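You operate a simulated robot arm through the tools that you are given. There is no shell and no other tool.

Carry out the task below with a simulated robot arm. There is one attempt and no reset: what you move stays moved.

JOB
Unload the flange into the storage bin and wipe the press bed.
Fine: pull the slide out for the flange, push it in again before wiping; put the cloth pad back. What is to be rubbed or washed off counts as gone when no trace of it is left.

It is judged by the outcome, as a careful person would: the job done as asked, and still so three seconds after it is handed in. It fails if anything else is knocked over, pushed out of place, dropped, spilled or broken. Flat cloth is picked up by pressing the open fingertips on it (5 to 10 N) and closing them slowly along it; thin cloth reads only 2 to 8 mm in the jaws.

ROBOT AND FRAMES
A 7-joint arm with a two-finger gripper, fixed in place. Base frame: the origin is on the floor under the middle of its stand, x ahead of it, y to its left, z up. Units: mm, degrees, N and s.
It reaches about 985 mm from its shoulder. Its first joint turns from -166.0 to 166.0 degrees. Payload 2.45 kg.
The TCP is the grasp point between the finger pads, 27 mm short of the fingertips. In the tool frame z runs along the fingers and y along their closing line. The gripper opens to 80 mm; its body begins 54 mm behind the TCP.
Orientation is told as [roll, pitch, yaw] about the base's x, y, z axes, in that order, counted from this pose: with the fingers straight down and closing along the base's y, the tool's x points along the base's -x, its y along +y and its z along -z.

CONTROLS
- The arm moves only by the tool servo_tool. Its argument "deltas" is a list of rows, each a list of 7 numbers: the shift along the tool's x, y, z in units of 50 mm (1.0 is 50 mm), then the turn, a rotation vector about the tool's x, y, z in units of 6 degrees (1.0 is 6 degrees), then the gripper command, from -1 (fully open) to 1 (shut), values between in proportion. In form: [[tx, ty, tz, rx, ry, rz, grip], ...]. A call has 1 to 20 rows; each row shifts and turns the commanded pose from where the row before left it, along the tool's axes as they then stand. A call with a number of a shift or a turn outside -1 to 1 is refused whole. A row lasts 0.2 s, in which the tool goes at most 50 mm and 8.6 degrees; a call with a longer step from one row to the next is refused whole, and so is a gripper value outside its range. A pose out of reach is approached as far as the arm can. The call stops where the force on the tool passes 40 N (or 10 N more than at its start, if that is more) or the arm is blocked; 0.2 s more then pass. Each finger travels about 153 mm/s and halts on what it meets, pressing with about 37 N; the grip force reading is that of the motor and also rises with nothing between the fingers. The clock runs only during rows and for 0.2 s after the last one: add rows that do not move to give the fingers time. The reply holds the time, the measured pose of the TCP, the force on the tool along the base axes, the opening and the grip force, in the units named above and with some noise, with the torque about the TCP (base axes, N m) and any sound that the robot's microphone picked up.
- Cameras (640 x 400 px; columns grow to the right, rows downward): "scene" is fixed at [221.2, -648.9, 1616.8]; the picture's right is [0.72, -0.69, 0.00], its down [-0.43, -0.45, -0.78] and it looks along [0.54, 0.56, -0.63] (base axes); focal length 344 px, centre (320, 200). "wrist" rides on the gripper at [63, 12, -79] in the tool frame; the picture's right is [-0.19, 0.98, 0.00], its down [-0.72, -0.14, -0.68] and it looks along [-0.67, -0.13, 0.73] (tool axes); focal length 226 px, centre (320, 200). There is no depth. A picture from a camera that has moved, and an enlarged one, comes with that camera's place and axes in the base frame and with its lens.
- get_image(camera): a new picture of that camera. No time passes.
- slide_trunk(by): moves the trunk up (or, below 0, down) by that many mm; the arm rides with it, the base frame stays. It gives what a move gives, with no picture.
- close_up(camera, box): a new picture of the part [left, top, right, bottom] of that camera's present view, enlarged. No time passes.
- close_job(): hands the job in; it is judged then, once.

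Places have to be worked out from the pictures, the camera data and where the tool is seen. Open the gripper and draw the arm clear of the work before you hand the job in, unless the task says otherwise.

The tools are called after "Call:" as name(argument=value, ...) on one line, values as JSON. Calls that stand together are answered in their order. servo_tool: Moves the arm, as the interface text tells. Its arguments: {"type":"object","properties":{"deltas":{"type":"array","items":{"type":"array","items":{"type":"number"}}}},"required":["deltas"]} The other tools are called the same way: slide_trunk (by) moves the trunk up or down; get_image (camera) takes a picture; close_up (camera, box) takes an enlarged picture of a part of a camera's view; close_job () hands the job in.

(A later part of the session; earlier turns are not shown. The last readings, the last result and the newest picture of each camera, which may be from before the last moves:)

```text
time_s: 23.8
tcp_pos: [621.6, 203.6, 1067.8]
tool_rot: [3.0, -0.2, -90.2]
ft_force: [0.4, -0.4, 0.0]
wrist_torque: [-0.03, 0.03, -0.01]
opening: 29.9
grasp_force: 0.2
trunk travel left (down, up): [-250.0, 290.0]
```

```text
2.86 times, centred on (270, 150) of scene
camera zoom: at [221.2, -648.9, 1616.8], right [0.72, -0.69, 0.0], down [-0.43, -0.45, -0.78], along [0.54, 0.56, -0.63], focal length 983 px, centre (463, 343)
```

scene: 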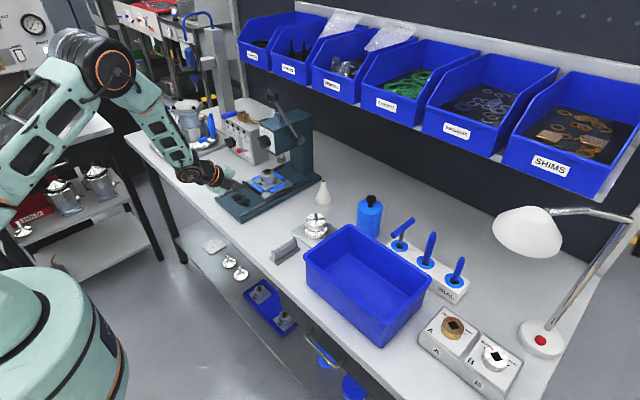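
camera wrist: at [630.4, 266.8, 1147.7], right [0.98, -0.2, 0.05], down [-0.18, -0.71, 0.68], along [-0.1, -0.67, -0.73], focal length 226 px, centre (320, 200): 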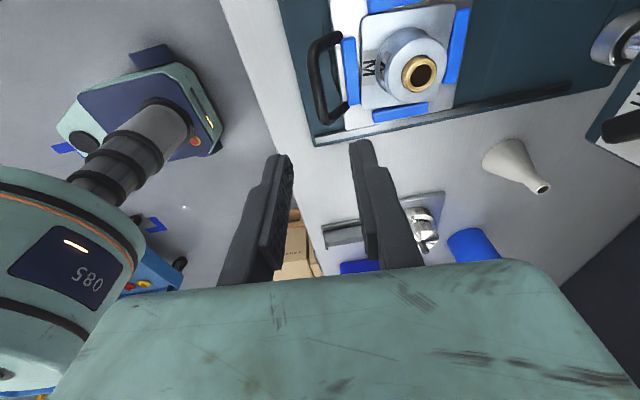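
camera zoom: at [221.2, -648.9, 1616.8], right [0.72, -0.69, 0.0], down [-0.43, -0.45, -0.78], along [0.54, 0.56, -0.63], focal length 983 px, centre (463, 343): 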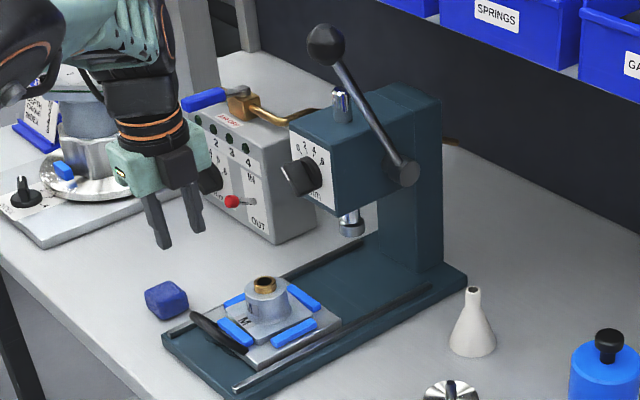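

Flange seen at about (712, 203), brass top z≈950. I'll turn the tool back to yaw 0 (fingers closing along y, thin side toward the press) and remove the 3° tilt.

Call:
servo_tool(deltas=[[0, 0, 0, 0.5, 0, 0, -0.2], [0, 0, 0, 0, 0, -1, -0.5], [0, 0, 0, 0, 0, -1, -1], [0, 0, 0, 0, 0, -1, -1], [0, 0, 0, 0, 0, -1, -1], [0, 0, 0, 0, 0, -1, -1], [0, 0, 0, 0, 0, -1, -1], [0, 0, 0, 0, 0, -1, -1], [0, 0, 0, 0, 0, -1, -1], [0, 0, 0, 0, 0, -1, -1], [0, 0, 0, 0, 0, -1, -1], [0, 0, 0, 0, 0, -1, -1], [0, 0, 0, 0, 0, -1, -1], [0, 0, 0, 0, 0, -1, -1], [0, 0, 0, 0, 0, -1, -1], [0, 0, 0, 0, 0, -1, -1]])

Call:
get_image(camera="wrist")

```text
time_s: 27.2
tcp_pos: [620.2, 202.2, 1067.8]
tool_rot: [-0.3, -0.2, -0.2]
ft_force: [0.8, 0.8, -0.3]
wrist_torque: [0.04, 0.0, 0.01]
opening: 80.0
grasp_force: 0.0
trunk travel left (down, up): [-250.0, 290.0]
```

```text
taken
camera wrist: at [556.8, 215.0, 1147.3], right [0.2, 0.98, -0.01], down [0.72, -0.14, 0.68], along [0.67, -0.14, -0.73], focal length 226 px, centre (320, 200)
```

wrist: 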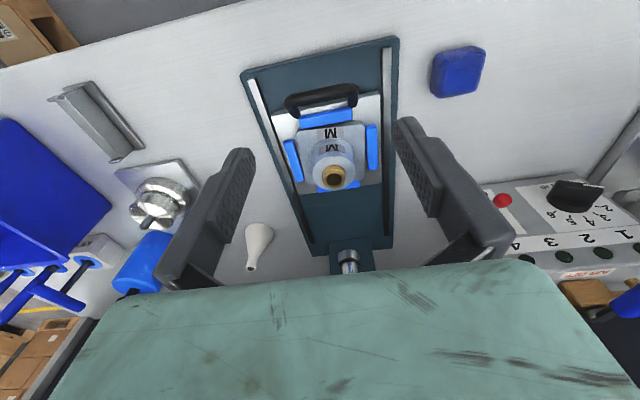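

Combining this with the previous view, the brass top is near (714, 201, 944). I'll move above the flange at z=1000 with jaws fully open and check alignment.

Call:
servo_tool(deltas=[[-0.47, 0, 0.2, 0, 0, 0, -1], [-0.47, -0.01, 0.3, 0, 0, 0, -1], [-0.47, -0.01, 0.4, 0, 0, 0, -1], [-0.47, 0, 0.4, 0, 0, 0, -1]])

Call:
get_image(camera="wrist")

Call:
close_up(camera="scene", box=[200, 80, 340, 220])

```text
time_s: 28.2
tcp_pos: [714.6, 200.9, 1001.6]
tool_rot: [-0.4, -0.1, -0.4]
ft_force: [0.5, 0.7, 0.7]
wrist_torque: [-0.03, 0.0, 0.03]
opening: 80.2
grasp_force: 0.1
trunk travel left (down, up): [-250.0, 290.0]
```

```text
taken
camera wrist: at [651.4, 213.6, 1082.0], right [0.2, 0.98, -0.01], down [0.72, -0.14, 0.68], along [0.67, -0.14, -0.73], focal length 226 px, centre (320, 200)
```

wrist: 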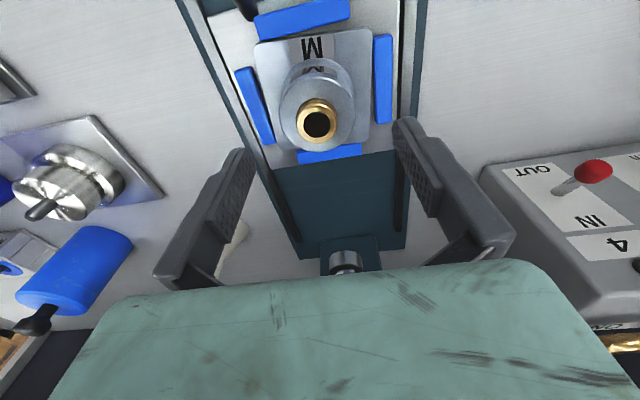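

```text
2.86 times, centred on (270, 150) of scene
camera zoom: at [221.2, -648.9, 1616.8], right [0.72, -0.69, 0.0], down [-0.43, -0.45, -0.78], along [0.54, 0.56, -0.63], focal length 983 px, centre (463, 343)
```

zoom: 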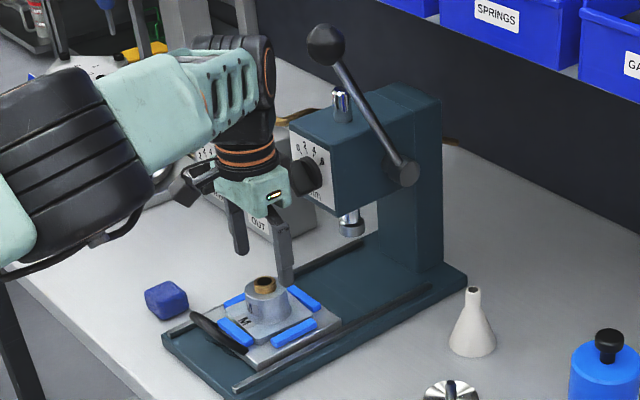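

The flange axis is within 2–3 mm of the tool axis. I'll correct y by −2 mm, narrow the jaws slightly (68 mm) to clear the blue locators, and descend to z≈941.

Call:
servo_tool(deltas=[[0, -0.04, 0.1, 0, 0, 0, -0.7], [0, 0, 0.3, 0, 0, 0, -0.7], [0, 0, 0.3, 0, 0, 0, -0.7], [0, 0, 0.3, 0, 0, 0, -0.7], [0, 0, 0.2, 0, 0, 0, -0.7]])

Call:
get_image(camera="wrist")

Call:
close_up(camera="scene", box=[210, 140, 310, 220])

```text
time_s: 29.4
tcp_pos: [713.4, 198.5, 942.1]
tool_rot: [-0.2, -0.2, -0.3]
ft_force: [0.9, 0.4, -0.7]
wrist_torque: [0.03, 0.03, 0.0]
opening: 68.1
grasp_force: 0.1
trunk travel left (down, up): [-250.0, 290.0]
```

```text
taken
camera wrist: at [651.4, 210.7, 1021.5], right [0.2, 0.98, 0.0], down [0.72, -0.14, 0.68], along [0.67, -0.14, -0.73], focal length 226 px, centre (320, 200)
```

wrist: 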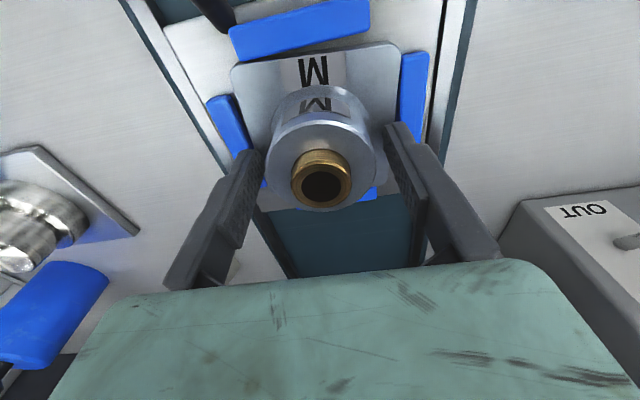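

```text
5.00 times, centred on (260, 180) of scene
camera zoom: at [221.2, -648.9, 1616.8], right [0.72, -0.69, 0.0], down [-0.43, -0.45, -0.78], along [0.54, 0.56, -0.63], focal length 1720 px, centre (620, 300)
```

zoom: 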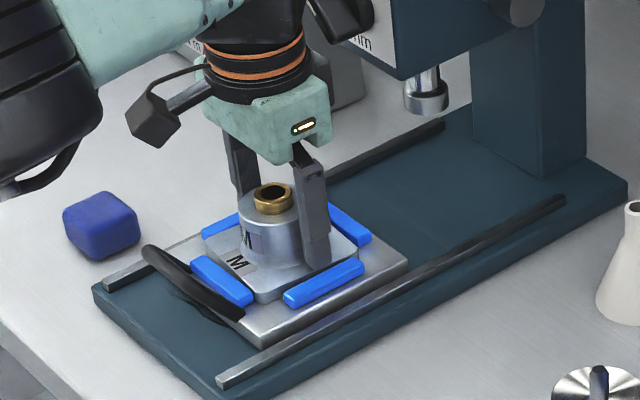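

The hub is well centred between the pads, brass top at about TCP height. I'll drop 4 mm more and close the jaws on the hub.

Call:
servo_tool(deltas=[[0, 0, 0.08, 0, 0, 0, -0.7], [0, 0, 0, 0, 0, 0, -0.5], [0, 0, 0, 0, 0, 0, -0.3], [0, 0, 0, 0, 0, 0, 0.2], [0, 0, 0, 0, 0, 0, 1], [0, 0, 0, 0, 0, 0, 1]])

```text
time_s: 30.8
tcp_pos: [713.5, 199.5, 937.2]
tool_rot: [-0.3, -0.1, -0.3]
ft_force: [-0.8, 3.2, -0.1]
wrist_torque: [0.32, 0.12, 0.13]
opening: 49.1
grasp_force: 36.8
trunk travel left (down, up): [-250.0, 290.0]
```

Hub gripped at 49.1 mm, 37 N. I'll lift slowly straight up and check load and grip.

Call:
servo_tool(deltas=[[0, 0, -0.06, 0, 0, 0, 1], [0, 0, -0.1, 0, 0, 0, 1], [0, 0, -0.15, 0, 0, 0, 1], [0, 0, -0.2, 0, 0, 0, 1], [0, 0, -0.2, 0, 0, 0, 1]])

Call:
get_image(camera="wrist")

Call:
close_up(camera="scene", box=[210, 140, 310, 220])

```text
time_s: 32.0
tcp_pos: [714.3, 199.3, 973.1]
tool_rot: [-0.4, -0.1, -0.2]
ft_force: [-0.5, 1.1, -3.3]
wrist_torque: [0.03, -0.05, 0.0]
opening: 48.6
grasp_force: 36.7
trunk travel left (down, up): [-250.0, 290.0]
```

```text
taken
camera wrist: at [651.0, 211.6, 1052.8], right [0.2, 0.98, -0.01], down [0.72, -0.14, 0.68], along [0.67, -0.14, -0.73], focal length 226 px, centre (320, 200)
```

wrist: 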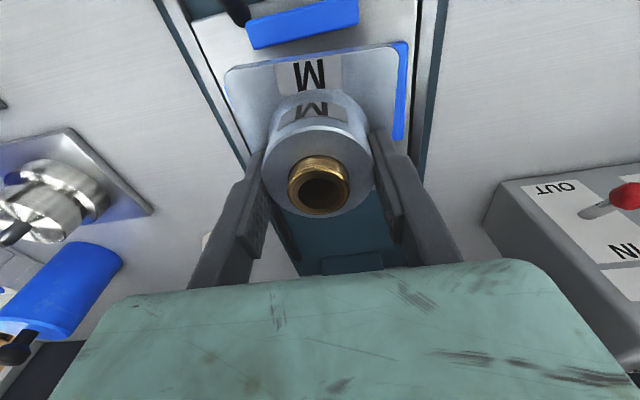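

```text
5.00 times, centred on (260, 180) of scene
camera zoom: at [221.2, -648.9, 1616.8], right [0.72, -0.69, 0.0], down [-0.43, -0.45, -0.78], along [0.54, 0.56, -0.63], focal length 1720 px, centre (620, 300)
```

zoom: 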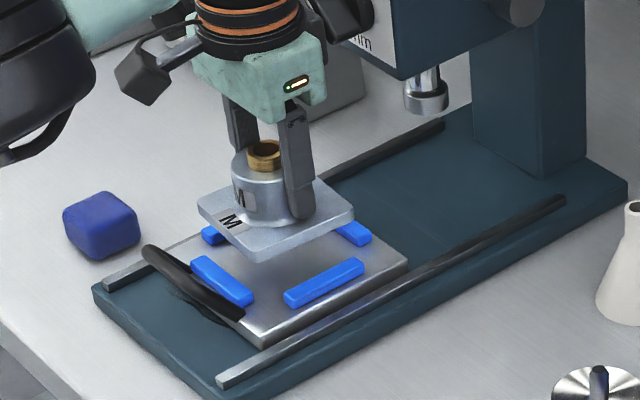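

The flange is held (≈3.3 N weight) and clear of the locators. I'll raise it to z≈1110 while backing away from the press lever, then carry it toward the blue storage bin (rim estimated x 584–750, y −467…−217, z≈983).

Call:
servo_tool(deltas=[[0.1, 0, -0.3, 0, 0, 0, 1], [0.2, 0, -0.5, 0, 0, 0, 1], [0.2, 0, -0.5, 0, 0, 0, 1], [0.2, 0, -0.5, 0, 0, 0, 1], [0.2, 0, -0.5, 0, 0, 0, 1], [0.2, 0, -0.4, 0, 0, 0, 1], [0.1, -0.3, 0, 0, 0, 0, 1], [0, -0.5, 0, 0, 0, 0, 1], [0, -0.6, 0, 0, 0, 0, 1], [0, -0.6, 0, 0, 0, 0, 1], [0, -0.6, 0, 0, 0, 0, 1], [0, -0.6, 0, 0, 0, 0, 1], [0, -0.6, 0, 0, 0, 0, 1], [0, -0.6, 0, 0, 0, 0, 1], [0, -0.5, 0, 0, 0, 0, 1], [0, -0.3, 0, 0, 0, 0, 1]])

Call:
get_image(camera="wrist")

Call:
get_image(camera="scene")

```text
time_s: 35.4
tcp_pos: [652.9, -60.8, 1110.8]
tool_rot: [-0.4, -0.1, -0.2]
ft_force: [0.1, -1.1, -3.0]
wrist_torque: [-0.01, 0.0, -0.02]
opening: 49.0
grasp_force: 36.9
trunk travel left (down, up): [-250.0, 290.0]
```

```text
taken
camera wrist: at [589.9, -47.7, 1190.6], right [0.2, 0.98, -0.01], down [0.72, -0.14, 0.68], along [0.67, -0.14, -0.73], focal length 226 px, centre (320, 200)
```

wrist: 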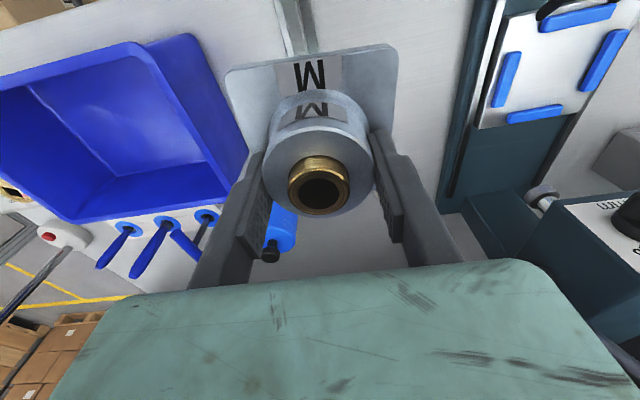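

```text
taken
```

scene: 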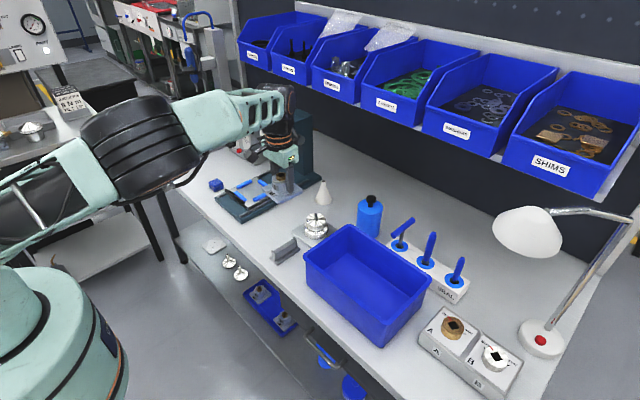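

With the outer wall's foot identified, the bin spans roughly x 590–765, y −460…−210, rim z≈980. I'll carry the flange above the bin's middle.

Call:
servo_tool(deltas=[[-0.08, -0.3, 0, 0, 0, 0, 1], [-0.08, -0.5, 0, 0, 0, 0, 1], [-0.08, -0.6, 0, 0, 0, 0, 1], [-0.08, -0.6, 0, 0, 0, 0, 1], [-0.08, -0.6, 0, 0, 0, 0, 1], [-0.08, -0.6, 0, 0, 0, 0, 1], [-0.08, -0.6, 0, 0, 0, 0, 1], [-0.08, -0.6, 0, 0, 0, 0, 1], [-0.08, -0.6, 0, 0, 0, 0, 1], [0, -0.48, 0, 0, 0, 0, 1]])

Call:
get_image(camera="wrist")

Call:
get_image(camera="scene")

```text
time_s: 37.6
tcp_pos: [684.6, -282.4, 1110.3]
tool_rot: [-0.2, -0.1, -0.4]
ft_force: [-0.8, -0.3, -3.8]
wrist_torque: [-0.06, -0.01, -0.01]
opening: 48.7
grasp_force: 37.1
out of reach, approached as far as the arm can: row 9, 10
trunk travel left (down, up): [-250.0, 290.0]
```

```text
taken
camera wrist: at [620.8, -269.2, 1191.0], right [0.2, 0.98, -0.01], down [0.72, -0.14, 0.68], along [0.67, -0.14, -0.73], focal length 226 px, centre (320, 200)
```

wrist: 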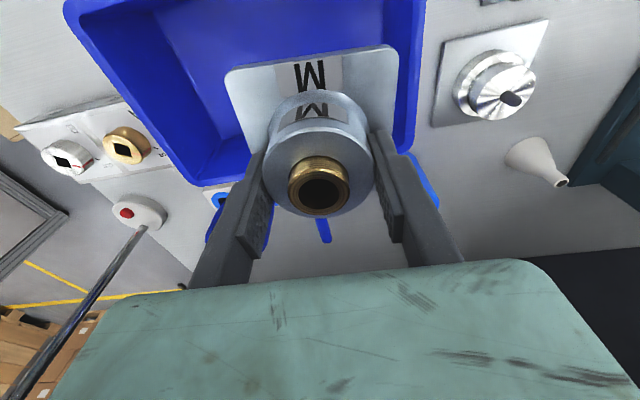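

```text
taken
```

scene: 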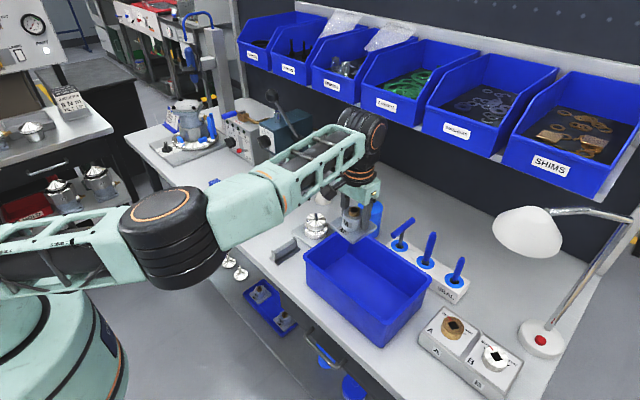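

The arm hit its reach limit at this height, but the flange is already over the bin opening (rim y −453…−203, x up to 767). Lowering eases the reach, so I descend part-way while shifting a little further toward the bin centre.

Call:
servo_tool(deltas=[[0, 0, 0.3, 0, 0, 0, 1], [0, -0.1, 0.3, 0, 0, 0, 1], [0, -0.15, 0.3, 0, 0, 0, 1], [0, -0.15, 0.2, 0, 0, 0, 1], [0, -0.15, 0, 0, 0, 0, 1]])

Call:
get_image(camera="wrist")

Call:
get_image(camera="scene")

```text
time_s: 38.8
tcp_pos: [682.7, -290.5, 1072.6]
tool_rot: [-0.2, -0.1, -0.4]
ft_force: [-0.6, 0.4, -2.7]
wrist_torque: [-0.01, -0.02, 0.01]
opening: 48.9
grasp_force: 36.3
out of reach, approached as far as the arm can: row 3, 4, 5
trunk travel left (down, up): [-250.0, 290.0]
```

```text
taken
camera wrist: at [620.2, -278.8, 1152.5], right [0.2, 0.98, -0.01], down [0.72, -0.14, 0.68], along [0.67, -0.14, -0.73], focal length 226 px, centre (320, 200)
```

wrist: 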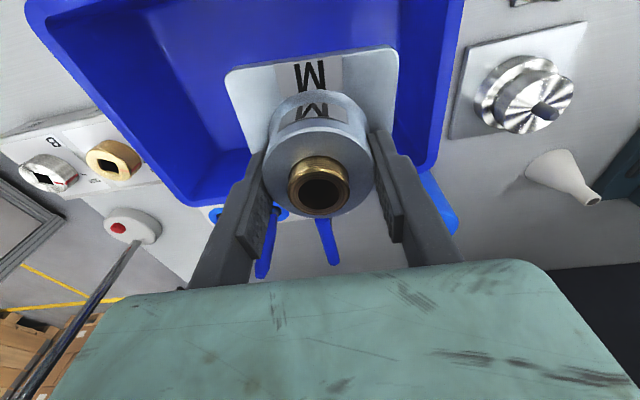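

```text
taken
```

scene: 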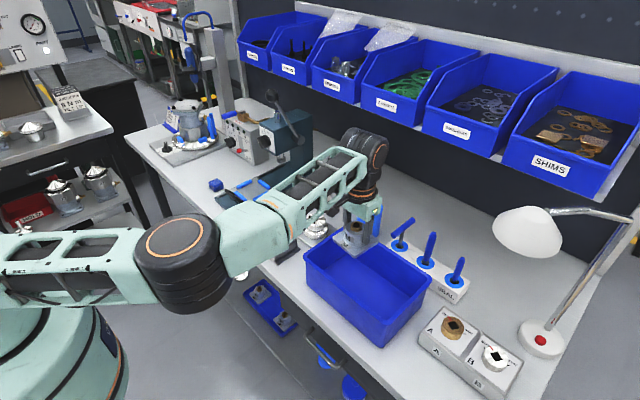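

Still flagged out of reach although the distance is moderate, so it is likely a wrist-joint limit from holding yaw 0 at this azimuth (−23°). I'll turn the hand toward the arm's own azimuth, here above the rim, and see whether that frees the motion.

Call:
servo_tool(deltas=[[0, 0, 0, 0, 0, 0.8, 1], [0, 0, 0, 0, 0, 0.8, 1], [0, 0, 0, 0, 0, 0.8, 1], [0, 0, 0, 0, 0, 0.8, 1], [0, 0, 0, 0, 0, 0.8, 1]])

Call:
get_image(camera="scene")

```text
time_s: 40.0
tcp_pos: [683.1, -290.0, 1072.5]
tool_rot: [-0.3, -0.4, -24.5]
ft_force: [-0.5, 0.1, -4.2]
wrist_torque: [-0.03, -0.03, -0.03]
opening: 49.0
grasp_force: 36.9
trunk travel left (down, up): [-250.0, 290.0]
```

```text
taken
```

scene: 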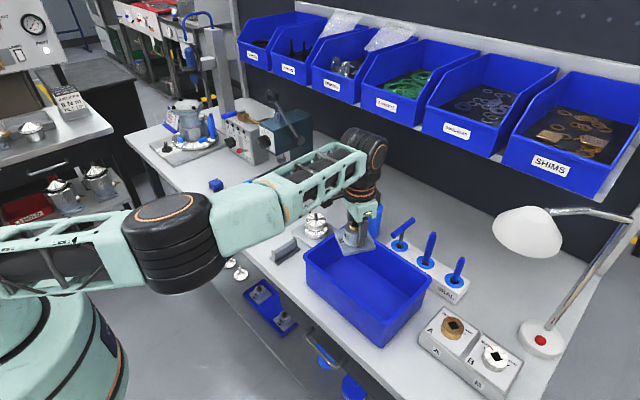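

That worked without a reach flag. Now I shift ~25 mm toward the bin centre (base −y) and start lowering.

Call:
servo_tool(deltas=[[-0.1, -0.23, 0.1, 0, 0, 0, 1], [-0.1, -0.23, 0.2, 0, 0, 0, 1], [0, 0, 0.3, 0, 0, 0, 1], [0, 0, 0.3, 0, 0, 0, 1]])

Call:
get_image(camera="wrist")

Call:
get_image(camera="scene")

```text
time_s: 41.0
tcp_pos: [682.5, -315.8, 1026.3]
tool_rot: [-0.2, -0.1, -24.3]
ft_force: [-0.1, -0.1, -4.1]
wrist_torque: [0.01, -0.01, -0.03]
opening: 49.0
grasp_force: 37.3
trunk travel left (down, up): [-250.0, 290.0]
```

```text
taken
camera wrist: at [630.6, -279.0, 1106.8], right [0.58, 0.81, 0.0], down [0.6, -0.42, 0.68], along [0.56, -0.4, -0.73], focal length 226 px, centre (320, 200)
```

wrist: 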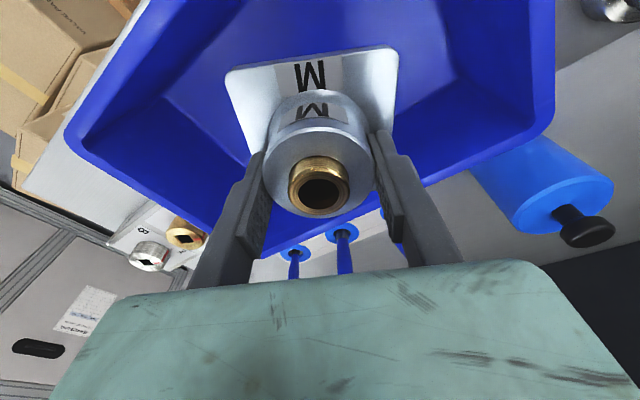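

```text
taken
```

scene: 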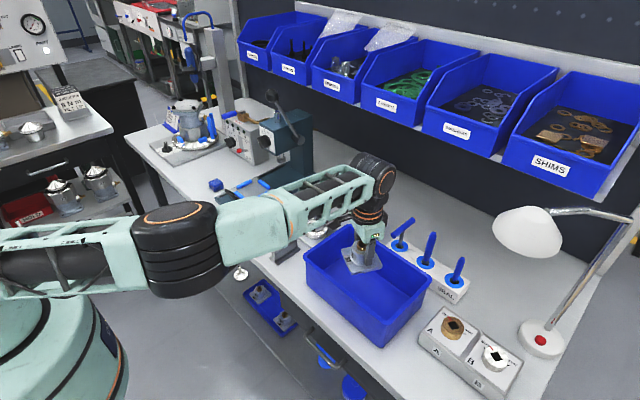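

The flange is centred over the bin with ample clearance all round. I'll lower it 80 mm into the bin.

Call:
servo_tool(deltas=[[0, 0, 0.3, 0, 0, 0, 1], [0, 0, 0.4, 0, 0, 0, 1], [0, 0, 0.4, 0, 0, 0, 1], [0, 0, 0.3, 0, 0, 0, 1], [0, 0, 0.2, 0, 0, 0, 1]])

Call:
get_image(camera="wrist")

Call:
get_image(camera="scene")

```text
time_s: 42.2
tcp_pos: [682.8, -315.8, 946.1]
tool_rot: [-0.2, -0.2, -24.4]
ft_force: [-1.0, 0.1, -3.0]
wrist_torque: [0.02, -0.02, -0.01]
opening: 49.1
grasp_force: 37.0
trunk travel left (down, up): [-250.0, 290.0]
```

```text
taken
camera wrist: at [629.6, -278.6, 1026.6], right [0.58, 0.81, 0.0], down [0.59, -0.42, 0.68], along [0.56, -0.4, -0.73], focal length 226 px, centre (320, 200)
```

wrist: 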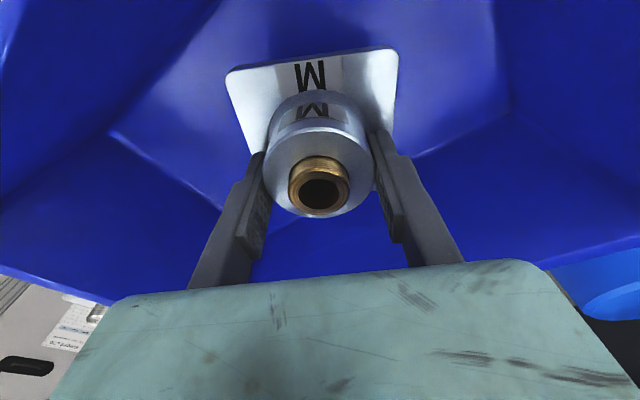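

```text
taken
```

scene: 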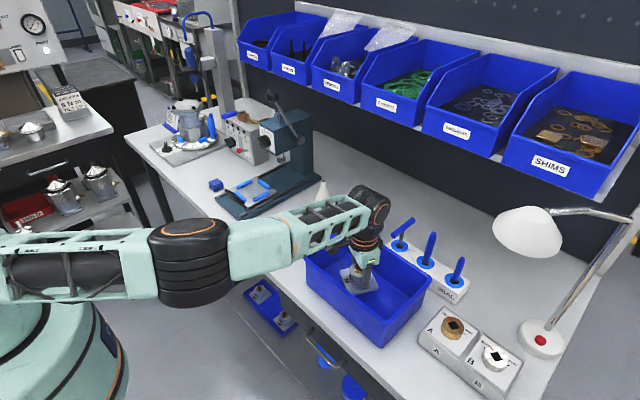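

About 35 mm should remain to the bin floor. I'll lower in small steps and watch for contact.

Call:
servo_tool(deltas=[[0, 0, 0.12, 0, 0, 0, 1], [0, 0, 0.12, 0, 0, 0, 1], [0, 0, 0.1, 0, 0, 0, 1], [0, 0, 0.06, 0, 0, 0, 1]])

```text
time_s: 43.2
tcp_pos: [682.8, -316.2, 927.8]
tool_rot: [-0.3, -0.2, -24.3]
ft_force: [-0.3, -0.1, -3.8]
wrist_torque: [-0.03, -0.03, 0.0]
opening: 49.1
grasp_force: 36.5
trunk travel left (down, up): [-250.0, 290.0]
```

No contact yet at z=928; I continue in 2 mm steps.

Call:
servo_tool(deltas=[[0, 0, 0.05, 0, 0, 0, 1], [0, 0, 0.05, 0, 0, 0, 1], [0, 0, 0.04, 0, 0, 0, 1], [0, 0, 0.04, 0, 0, 0, 1], [0, 0, 0.04, 0, 0, 0, 1]])

```text
time_s: 44.4
tcp_pos: [683.2, -316.7, 915.7]
tool_rot: [-0.2, -0.2, -24.4]
ft_force: [0.2, 0.1, -3.5]
wrist_torque: [0.01, -0.03, 0.01]
opening: 48.6
grasp_force: 36.5
trunk travel left (down, up): [-250.0, 290.0]
```

Call:
servo_tool(deltas=[[0, 0, 0.04, 0, 0, 0, 1], [0, 0, 0.04, 0, 0, 0, 1], [0, 0, 0.04, 0, 0, 0, 1]])

Call:
get_image(camera="wrist")

Call:
close_up(camera="scene", box=[290, 200, 450, 350])

```text
time_s: 45.2
tcp_pos: [682.5, -316.0, 909.8]
tool_rot: [-0.2, -0.2, -24.4]
ft_force: [0.1, 0.8, -4.0]
wrist_torque: [0.02, 0.0, 0.0]
opening: 48.6
grasp_force: 36.9
trunk travel left (down, up): [-250.0, 290.0]
```

```text
taken
camera wrist: at [630.6, -279.3, 989.8], right [0.58, 0.81, 0.0], down [0.6, -0.42, 0.68], along [0.56, -0.4, -0.73], focal length 226 px, centre (320, 200)
```

wrist: 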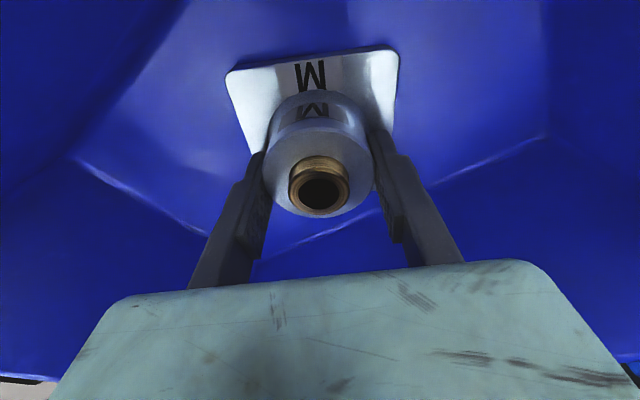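

```text
2.67 times, centred on (370, 275) of scene
camera zoom: at [221.2, -648.9, 1616.8], right [0.72, -0.69, 0.0], down [-0.43, -0.45, -0.78], along [0.54, 0.56, -0.63], focal length 917 px, centre (187, 0)
```

zoom: 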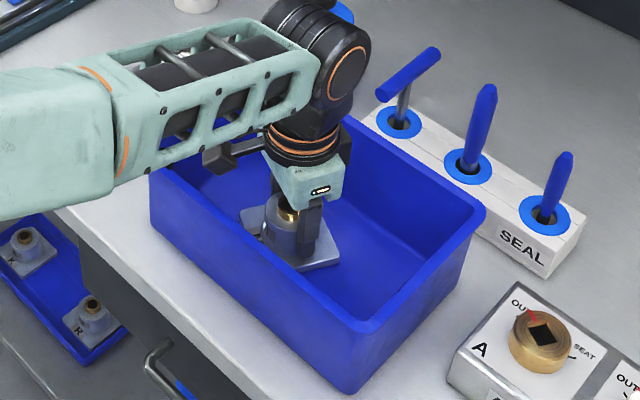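

Still just the flange weight on the sensor; the plate looks to be a few millimetres above the floor. I keep stepping down 2 mm at a time.

Call:
servo_tool(deltas=[[0, 0, 0.04, 0, 0, 0, 1], [0, 0, 0.04, 0, 0, 0, 1], [0, 0, 0.04, 0, 0, 0, 1]])

```text
time_s: 46.0
tcp_pos: [683.1, -316.4, 907.3]
tool_rot: [-0.2, -0.5, -24.4]
ft_force: [0.2, -4.8, 17.4]
wrist_torque: [0.9, 0.36, 0.08]
opening: 49.0
grasp_force: 36.5
trunk travel left (down, up): [-250.0, 290.0]
```

Contact: 17 N upward, the flange is on the bin floor. I ease up 2 mm to relax the force, open the jaws, and then rise straight up.

Call:
servo_tool(deltas=[[0, 0, -0.05, 0, 0, 0, 1], [0, 0, 0, 0, 0, 0, 0], [0, 0, 0, 0, 0, 0, -0.5], [0, 0, 0, 0, 0, 0, -0.7], [0, 0, 0, 0, 0, 0, -0.7]])

Call:
get_image(camera="wrist")

```text
time_s: 47.2
tcp_pos: [683.1, -315.7, 907.6]
tool_rot: [-0.2, -0.3, -24.3]
ft_force: [-2.5, -1.0, 6.4]
wrist_torque: [0.16, 0.02, 0.06]
opening: 63.5
grasp_force: 0.1
trunk travel left (down, up): [-250.0, 290.0]
```

```text
taken
camera wrist: at [629.8, -278.6, 987.7], right [0.58, 0.81, 0.0], down [0.59, -0.42, 0.68], along [0.56, -0.4, -0.73], focal length 226 px, centre (320, 200)
```

wrist: 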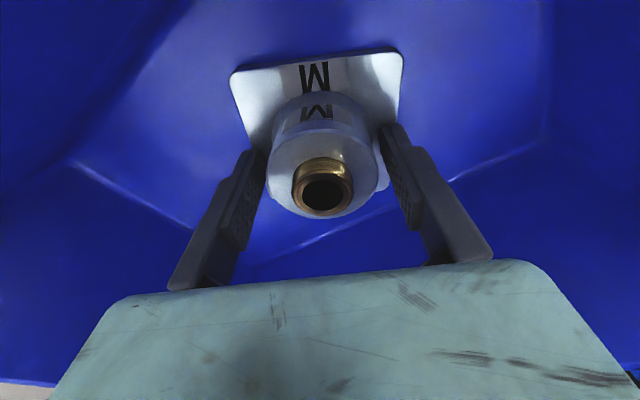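

The jaws are open around the hub with a little residual upward force (fingertips likely resting on the plate). I rise slowly straight up and confirm the flange stays.

Call:
servo_tool(deltas=[[0, 0, -0.1, 0, 0, 0, -0.7], [0, 0, -0.2, 0, 0, 0, -0.7], [0, 0, -0.4, 0, 0, 0, -0.7], [0, 0, -0.5, 0, 0, 0, -0.7], [0, 0, -0.6, 0, 0, 0, -0.7], [0, 0, -0.6, 0, 0, 0, -0.7]])

Call:
get_image(camera="wrist")

Call:
close_up(camera="scene", box=[290, 200, 450, 350])

```text
time_s: 48.6
tcp_pos: [682.2, -316.5, 1027.1]
tool_rot: [-0.3, -0.2, -24.3]
ft_force: [-0.7, -0.5, -0.2]
wrist_torque: [0.0, 0.0, -0.01]
opening: 68.1
grasp_force: 0.2
trunk travel left (down, up): [-250.0, 290.0]
```

```text
taken
camera wrist: at [629.9, -278.7, 1107.5], right [0.58, 0.81, 0.0], down [0.6, -0.42, 0.68], along [0.56, -0.4, -0.73], focal length 226 px, centre (320, 200)
```

wrist: 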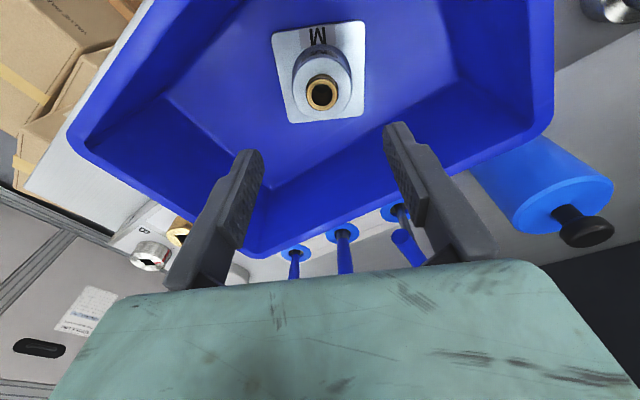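

```text
2.67 times, centred on (370, 275) of scene
camera zoom: at [221.2, -648.9, 1616.8], right [0.72, -0.69, 0.0], down [-0.43, -0.45, -0.78], along [0.54, 0.56, -0.63], focal length 917 px, centre (187, 0)
```

zoom: 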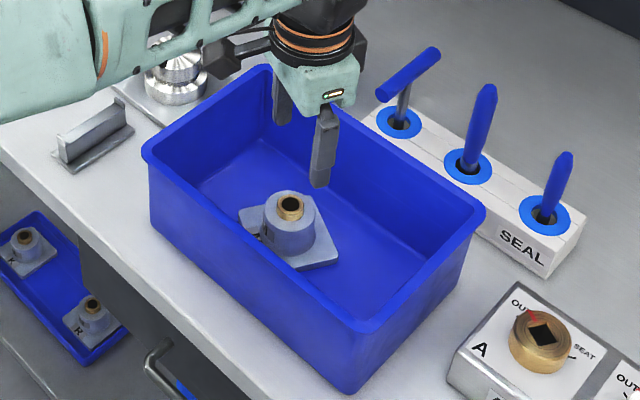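

The flange stands upright in the bin. Now I rise, travel back toward the press and turn the yaw back to 0.

Call:
servo_tool(deltas=[[0, 0, -0.6, 0, 0, 0, -0.7], [0, 0, -0.6, 0, 0, 0, -0.7], [0.2, 0.3, -0.1, 0, 0, 0, -0.7], [0.36, 0.54, -0.05, 0, 0, 0, -0.7], [0.36, 0.54, 0, 0, 0, 0, -0.7], [0.36, 0.54, 0, 0, 0, 0, -0.7], [0.36, 0.54, 0, 0, 0, 0, -0.7], [0.36, 0.54, 0, 0, 0, 0, -0.7], [0.36, 0.54, 0, 0, 0, 0, -0.7], [0.36, 0.54, 0, 0, 0, 0, -0.7], [0, 0, 0, 0, 0, -0.8, -0.7], [0, 0, 0, 0, 0, -0.8, -0.7], [0, 0, 0, 0, 0, -0.8, -0.7], [0, 0, 0, 0, 0, -0.8, -0.7], [0, 0, 0, 0, 0, -0.85, -0.7]])

Call:
get_image(camera="scene")

```text
time_s: 51.8
tcp_pos: [642.5, -72.2, 1093.6]
tool_rot: [-0.3, -0.2, 0.1]
ft_force: [0.2, 0.4, -0.3]
wrist_torque: [-0.01, -0.04, -0.03]
opening: 68.1
grasp_force: 0.0
trunk travel left (down, up): [-250.0, 290.0]
```

```text
taken
```

scene: 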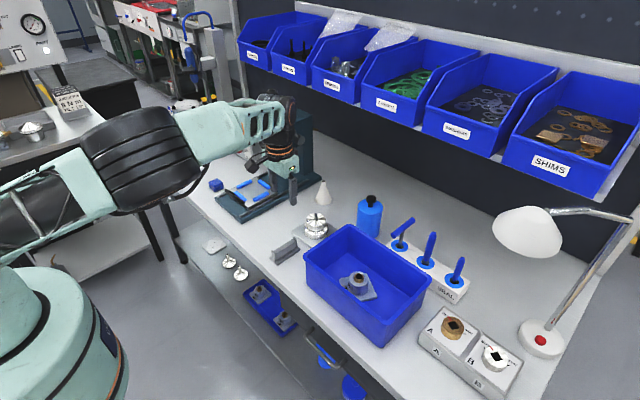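

Everything stays in place. I'll go back to in front of the press at about (540, 203, 1100).

Call:
servo_tool(deltas=[[0.2, 0.4, 0, 0, 0, 0, -0.2], [0.2, 0.55, 0, 0, 0, 0, 0], [0.2, 0.6, 0, 0, 0, 0, 0], [0.2, 0.6, 0, 0, 0, 0, 0], [0.2, 0.6, 0, 0, 0, 0, 0], [0.2, 0.6, 0, 0, 0, 0, 0], [0.2, 0.6, 0, 0, 0, 0, 0], [0.2, 0.6, 0, 0, 0, 0, 0], [0.2, 0.55, 0, 0, 0, 0, 0], [0.2, 0.4, 0, 0, 0, 0, 0]])

Call:
servo_tool(deltas=[[0, 0, 0, 0, 0, 1, 0], [0, 0, 0, 0, 0, 1, 0], [0, 0, 0, 0, 0, 1, 0], [0, 0, 0, 0, 0, 1, 0], [0, 0, 0, 0, 0, 1, 0], [0, 0, 0, 0, 0, 1, 0], [0, 0, 0, 0, 0, 1, 0], [0, 0, 0, 0, 0, 1, 0], [0, 0, 0, 0, 0, 1, 0], [0, 0, 0, 0, 0, 1, 0], [0, 0, 0, 0, 0, 1, 0], [0, 0, 0, 0, 0, 1, 0], [0, 0, 0, 0, 0, 1, 0], [0, 0, 0, 0, 0, 1, 0], [0, 0, 0, 0, 0, 1, 0]])

```text
time_s: 54.0
tcp_pos: [540.2, 203.5, 1092.3]
tool_rot: [-0.3, -0.1, 0.1]
ft_force: [-0.5, 0.3, 0.8]
wrist_torque: [0.03, -0.03, 0.0]
opening: 40.5
grasp_force: 0.1
trunk travel left (down, up): [-250.0, 290.0]
```

```text
time_s: 57.2
tcp_pos: [542.3, 202.7, 1092.6]
tool_rot: [0.1, -0.4, -90.0]
ft_force: [-0.8, 0.9, 0.0]
wrist_torque: [0.0, 0.02, 0.01]
opening: 40.1
grasp_force: 0.1
trunk travel left (down, up): [-250.0, 290.0]
```

Now tilt 45° and come in front of the bar (now near x≈630), stopping ~60 mm short.

Call:
servo_tool(deltas=[[0, 0, 0, -0.94, 0, 0, 0], [0, 0, 0, -0.94, 0, 0, 0], [0, 0, 0, -0.94, 0, 0, 0], [0, 0, 0, -0.94, 0, 0, 0], [0, 0, 0, -0.94, 0, 0, 0], [0, 0, 0, -0.94, 0, 0, 0], [0, 0, 0, -0.94, 0, 0, 0], [0, 0, 0, -0.92, 0, 0, 0], [0, -0.26, 0.58, 0, 0, 0, 0], [0, -0.26, 0.58, 0, 0, 0, 0], [0, -0.26, 0.58, 0, 0, 0, 0], [0, -0.26, 0.58, 0, 0, 0, 0]])

Call:
get_image(camera="wrist")

Call:
get_image(camera="scene")

```text
time_s: 59.8
tcp_pos: [586.7, 201.6, 974.1]
tool_rot: [45.2, -0.3, -90.0]
ft_force: [0.4, -0.4, -0.3]
wrist_torque: [0.01, 0.0, -0.04]
opening: 40.2
grasp_force: 0.1
trunk travel left (down, up): [-250.0, 290.0]
```

```text
taken
camera wrist: at [540.5, 264.6, 1039.5], right [0.69, -0.19, 0.7], down [-0.58, -0.72, 0.38], along [0.43, -0.67, -0.61], focal length 226 px, centre (320, 200)
```

wrist: 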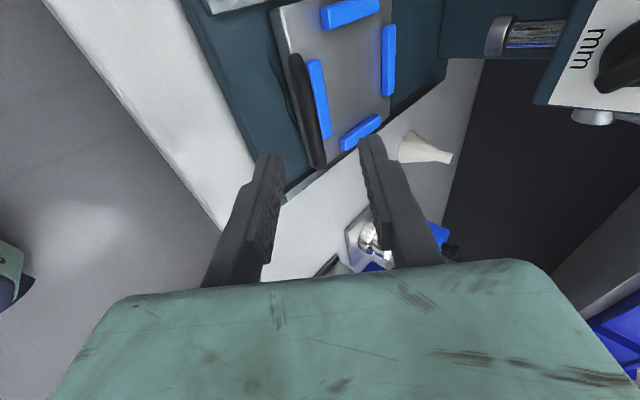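

```text
taken
```

scene: 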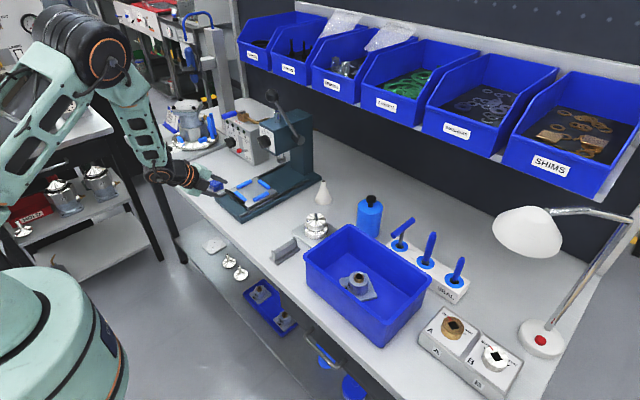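

The bar is 60 mm ahead and 7 mm toward the lower finger. I'll narrow to 30 mm, correct and advance so the bar sits deep between the pads.

Call:
servo_tool(deltas=[[0, -0.14, 0.15, 0, 0, 0, 0.25], [0, 0, 0.3, 0, 0, 0, 0.25], [0, 0, 0.3, 0, 0, 0, 0.25], [0, 0, 0.2, 0, 0, 0, 0.25], [0, 0, 0.13, 0, 0, 0, 0.25]])

Call:
get_image(camera="wrist")

```text
time_s: 61.0
tcp_pos: [622.1, 202.2, 930.4]
tool_rot: [45.1, -0.3, -90.0]
ft_force: [0.2, 0.1, -1.0]
wrist_torque: [-0.02, -0.03, 0.0]
opening: 29.8
grasp_force: 0.1
trunk travel left (down, up): [-250.0, 290.0]
```

```text
taken
camera wrist: at [574.9, 264.1, 995.7], right [0.69, -0.19, 0.7], down [-0.58, -0.72, 0.38], along [0.43, -0.67, -0.61], focal length 226 px, centre (320, 200)
```

wrist: 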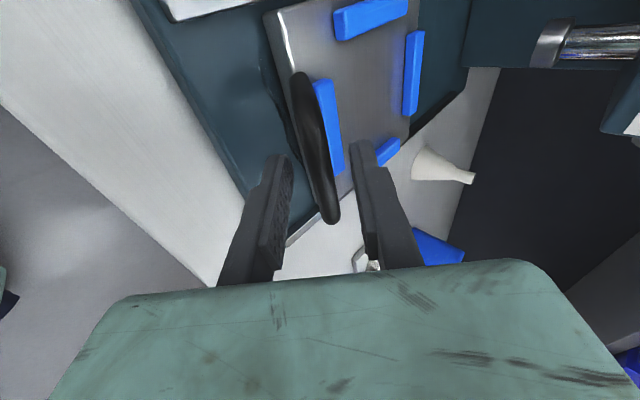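

The bar is well inside the jaws. I close on it and push the slide back in along +x, the first ~100 mm.

Call:
servo_tool(deltas=[[0, 0, 0, 0, 0, 0, 0.6], [0, 0, 0, 0, 0, 0, 1], [0, 0, 0, 0, 0, 0, 1], [0, 0.07, 0.07, 0, 0, 0, 1], [0, 0.12, 0.12, 0, 0, 0, 1], [0, 0.14, 0.14, 0, 0, 0, 1], [0, 0.14, 0.14, 0, 0, 0, 1], [0, 0.14, 0.14, 0, 0, 0, 1], [0, 0.14, 0.14, 0, 0, 0, 1]])

Call:
get_image(camera="wrist")

```text
time_s: 63.0
tcp_pos: [675.2, 201.6, 931.2]
tool_rot: [45.1, -0.4, -89.9]
ft_force: [0.3, 3.5, 3.5]
wrist_torque: [0.13, -0.02, -0.24]
opening: 10.6
grasp_force: 37.9
trunk travel left (down, up): [-250.0, 290.0]
```

```text
taken
camera wrist: at [627.3, 264.0, 996.0], right [0.69, -0.19, 0.7], down [-0.58, -0.72, 0.38], along [0.43, -0.67, -0.61], focal length 226 px, centre (320, 200)
```

wrist: 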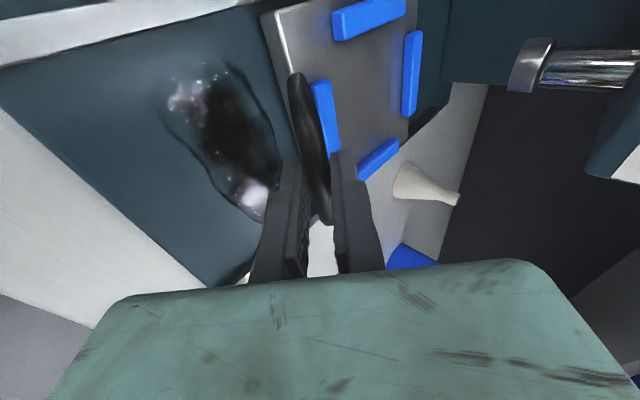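

The slide follows with only a few newtons. I push another ~60 mm.

Call:
servo_tool(deltas=[[0, 0.14, 0.14, 0, 0, 0, 1], [0, 0.14, 0.14, 0, 0, 0, 1], [0, 0.14, 0.14, 0, 0, 0, 1], [0, 0.14, 0.14, 0, 0, 0, 1], [0, 0.14, 0.14, 0, 0, 0, 1], [0, 0.14, 0.14, 0, 0, 0, 1]])

Call:
close_up(camera="scene", box=[250, 160, 300, 195])

Call:
get_image(camera="wrist")

```text
time_s: 64.4
tcp_pos: [733.9, 201.9, 931.0]
tool_rot: [45.1, -0.2, -89.9]
ft_force: [0.6, 4.5, 5.5]
wrist_torque: [0.21, 0.0, -0.08]
opening: 10.4
grasp_force: 38.0
trunk travel left (down, up): [-250.0, 290.0]
```

```text
11.43 times, centred on (275, 178) of scene
camera zoom: at [221.2, -648.9, 1616.8], right [0.72, -0.69, 0.0], down [-0.43, -0.45, -0.78], along [0.54, 0.56, -0.63], focal length 3931 px, centre (834, 457)
```

zoom: 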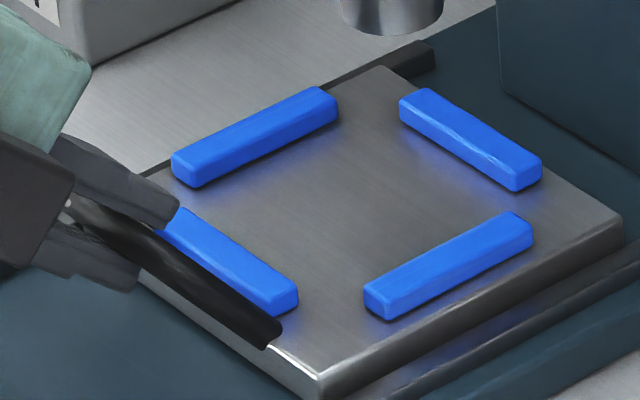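

```text
taken
camera wrist: at [687.2, 264.0, 996.0], right [0.69, -0.19, 0.7], down [-0.58, -0.72, 0.38], along [0.43, -0.67, -0.61], focal length 226 px, centre (320, 200)
```

wrist: 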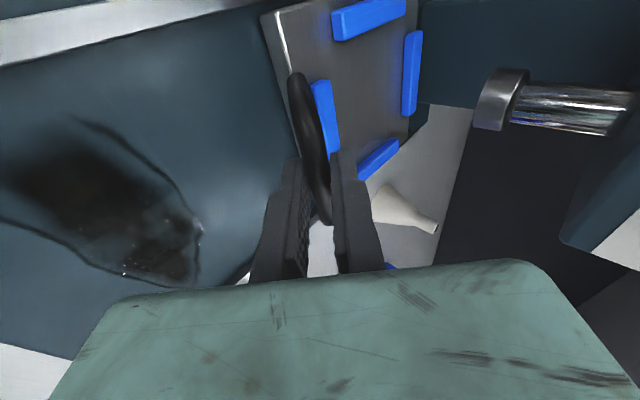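

Against the original picture the slide still lacks about 23 mm. I push it the rest of the way in small steps, watching for the stop.

Call:
servo_tool(deltas=[[0, 0.08, 0.08, 0, 0, 0, 1], [0, 0.08, 0.08, 0, 0, 0, 1], [0, 0.06, 0.06, 0, 0, 0, 1], [0, 0.05, 0.05, 0, 0, 0, 1]])

Call:
close_up(camera="scene", box=[250, 160, 300, 195])

```text
time_s: 65.4
tcp_pos: [753.0, 200.9, 929.3]
tool_rot: [45.4, -0.4, -90.0]
ft_force: [1.7, 3.4, 8.3]
wrist_torque: [0.82, 0.02, 0.48]
opening: 10.8
grasp_force: 37.5
trunk travel left (down, up): [-250.0, 290.0]
```

```text
11.43 times, centred on (275, 178) of scene
camera zoom: at [221.2, -648.9, 1616.8], right [0.72, -0.69, 0.0], down [-0.43, -0.45, -0.78], along [0.54, 0.56, -0.63], focal length 3931 px, centre (834, 457)
```

zoom: 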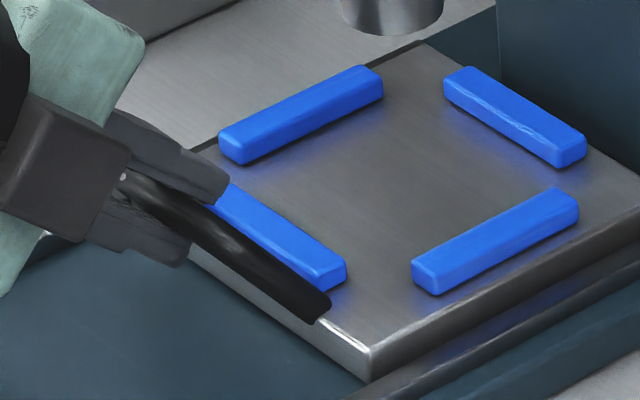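

About 4 mm remain compared to the original picture; I push the last bit.

Call:
servo_tool(deltas=[[0, 0.03, 0.03, 0, 0, 0, 1], [0, 0.03, 0.03, 0, 0, 0, 1], [0, 0.02, 0.02, 0, 0, 0, 1]])

Call:
close_up(camera="scene", box=[250, 160, 300, 195])

```text
time_s: 66.2
tcp_pos: [756.0, 200.6, 930.6]
tool_rot: [45.2, -0.3, -90.0]
ft_force: [-6.2, -0.1, 8.9]
wrist_torque: [-0.33, -0.02, -0.66]
opening: 10.6
grasp_force: 37.6
trunk travel left (down, up): [-250.0, 290.0]
```

```text
11.43 times, centred on (275, 178) of scene
camera zoom: at [221.2, -648.9, 1616.8], right [0.72, -0.69, 0.0], down [-0.43, -0.45, -0.78], along [0.54, 0.56, -0.63], focal length 3931 px, centre (834, 457)
```

zoom: 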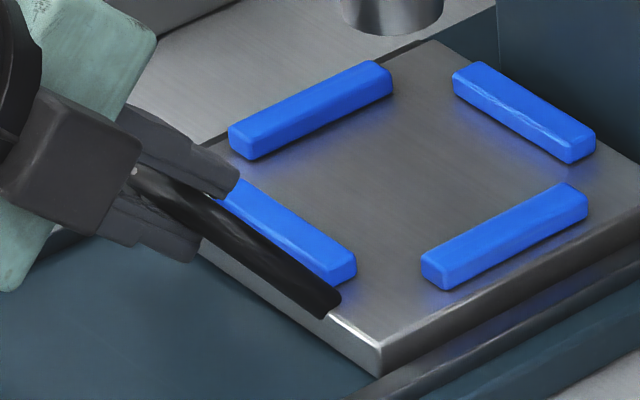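

The slide matches its original position exactly (and −6 N suggests it is against its stop). I open the jaws and back straight out along the fingers.

Call:
servo_tool(deltas=[[0, 0, 0, 0, 0, 0, 0.6], [0, 0, 0, 0, 0, 0, 0.1], [0, 0, 0, 0, 0, 0, 0.1], [0, 0, -0.4, 0, 0, 0, 0.1], [0, 0, -0.6, 0, 0, 0, 0.1], [0, 0, -0.8, 0, 0, 0, 0.1], [0, 0, -0.8, 0, 0, 0, 0.1], [0, 0, -0.8, 0, 0, 0, 0.1]])

Call:
get_image(camera="wrist")

Call:
close_up(camera="scene", box=[250, 160, 300, 195])

```text
time_s: 68.0
tcp_pos: [635.8, 201.6, 1048.8]
tool_rot: [45.1, -0.3, -90.0]
ft_force: [-0.1, -0.1, 0.4]
wrist_torque: [0.01, 0.02, -0.03]
opening: 35.8
grasp_force: 0.1
trunk travel left (down, up): [-250.0, 290.0]
```

```text
taken
camera wrist: at [588.9, 264.7, 1114.8], right [0.69, -0.19, 0.7], down [-0.58, -0.72, 0.38], along [0.43, -0.67, -0.61], focal length 226 px, centre (320, 200)
```

wrist: 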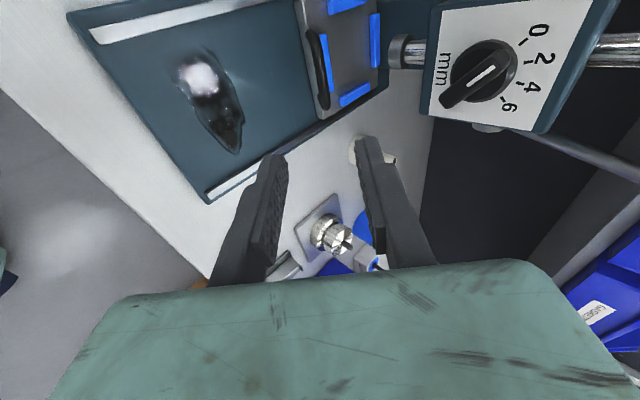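

```text
11.43 times, centred on (275, 178) of scene
camera zoom: at [221.2, -648.9, 1616.8], right [0.72, -0.69, 0.0], down [-0.43, -0.45, -0.78], along [0.54, 0.56, -0.63], focal length 3931 px, centre (834, 457)
```

zoom: 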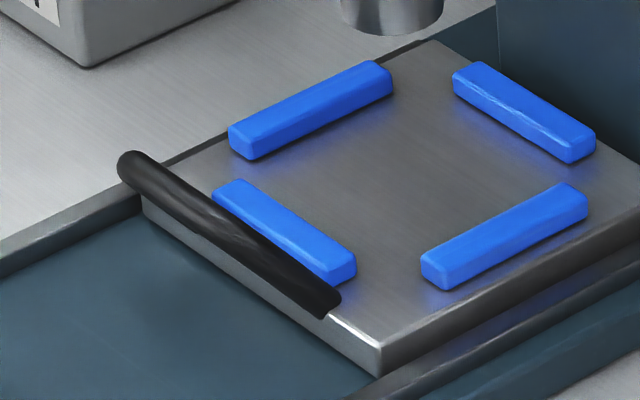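

The slide is back exactly where it was. Next I return the tool to vertical with yaw 0 in free space, then go for the cloth pad.

Call:
servo_tool(deltas=[[0, -0.18, -0.485, 0, 0, 0, -0.4], [0, -0.18, -0.485, 0, 0, 0, -0.8], [0, -0.18, -0.485, 0, 0, 0, -1], [0, -0.18, -0.485, 0, 0, 0, -1], [0, 0, 0, 0.94, 0, 0, -1], [0, 0, 0, 0.94, 0, 0, -1], [0, 0, 0, 0.94, 0, 0, -1], [0, 0, 0, 0.94, 0, 0, -1], [0, 0, 0, 0.94, 0, 0, -1], [0, 0, 0, 0.94, 0, 0, -1], [0, 0, 0, 0.94, 0, 0, -1], [0, 0, 0, 0.93, 0, 0, -1]])

Call:
servo_tool(deltas=[[0, 0, 0, 0, 0, -1, -1], [0, 0, 0, 0, 0, -1, -1], [0, 0, 0, 0, 0, -1, -1], [0, 0, 0, 0, 0, -1, -1], [0, 0, 0, 0, 0, -1, -1], [0, 0, 0, 0, 0, -1, -1], [0, 0, 0, 0, 0, -1, -1], [0, 0, 0, 0, 0, -1, -1], [0, 0, 0, 0, 0, -1, -1], [0, 0, 0, 0, 0, -1, -1], [0, 0, 0, 0, 0, -1, -1], [0, 0, 0, 0, 0, -1, -1], [0, 0, 0, 0, 0, -1, -1], [0, 0, 0, 0, 0, -1, -1], [0, 0, 0, 0, 0, -1, -1]])

Call:
get_image(camera="wrist")

```text
time_s: 70.6
tcp_pos: [544.9, 202.3, 1093.4]
tool_rot: [0.0, -0.3, -89.9]
ft_force: [0.1, -0.1, 1.2]
wrist_torque: [-0.02, -0.01, -0.02]
opening: 80.0
grasp_force: 0.1
trunk travel left (down, up): [-250.0, 290.0]
```

```text
time_s: 73.8
tcp_pos: [544.0, 201.9, 1093.3]
tool_rot: [-0.3, 0.0, 0.1]
ft_force: [-0.3, 0.1, -0.3]
wrist_torque: [-0.01, 0.04, 0.02]
opening: 80.1
grasp_force: 0.0
trunk travel left (down, up): [-250.0, 290.0]
```

```text
taken
camera wrist: at [481.6, 214.1, 1173.1], right [0.19, 0.98, -0.01], down [0.72, -0.14, 0.68], along [0.67, -0.14, -0.73], focal length 226 px, centre (320, 200)
```

wrist: 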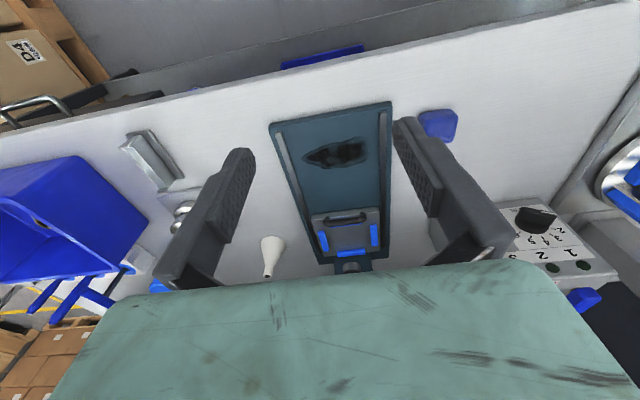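

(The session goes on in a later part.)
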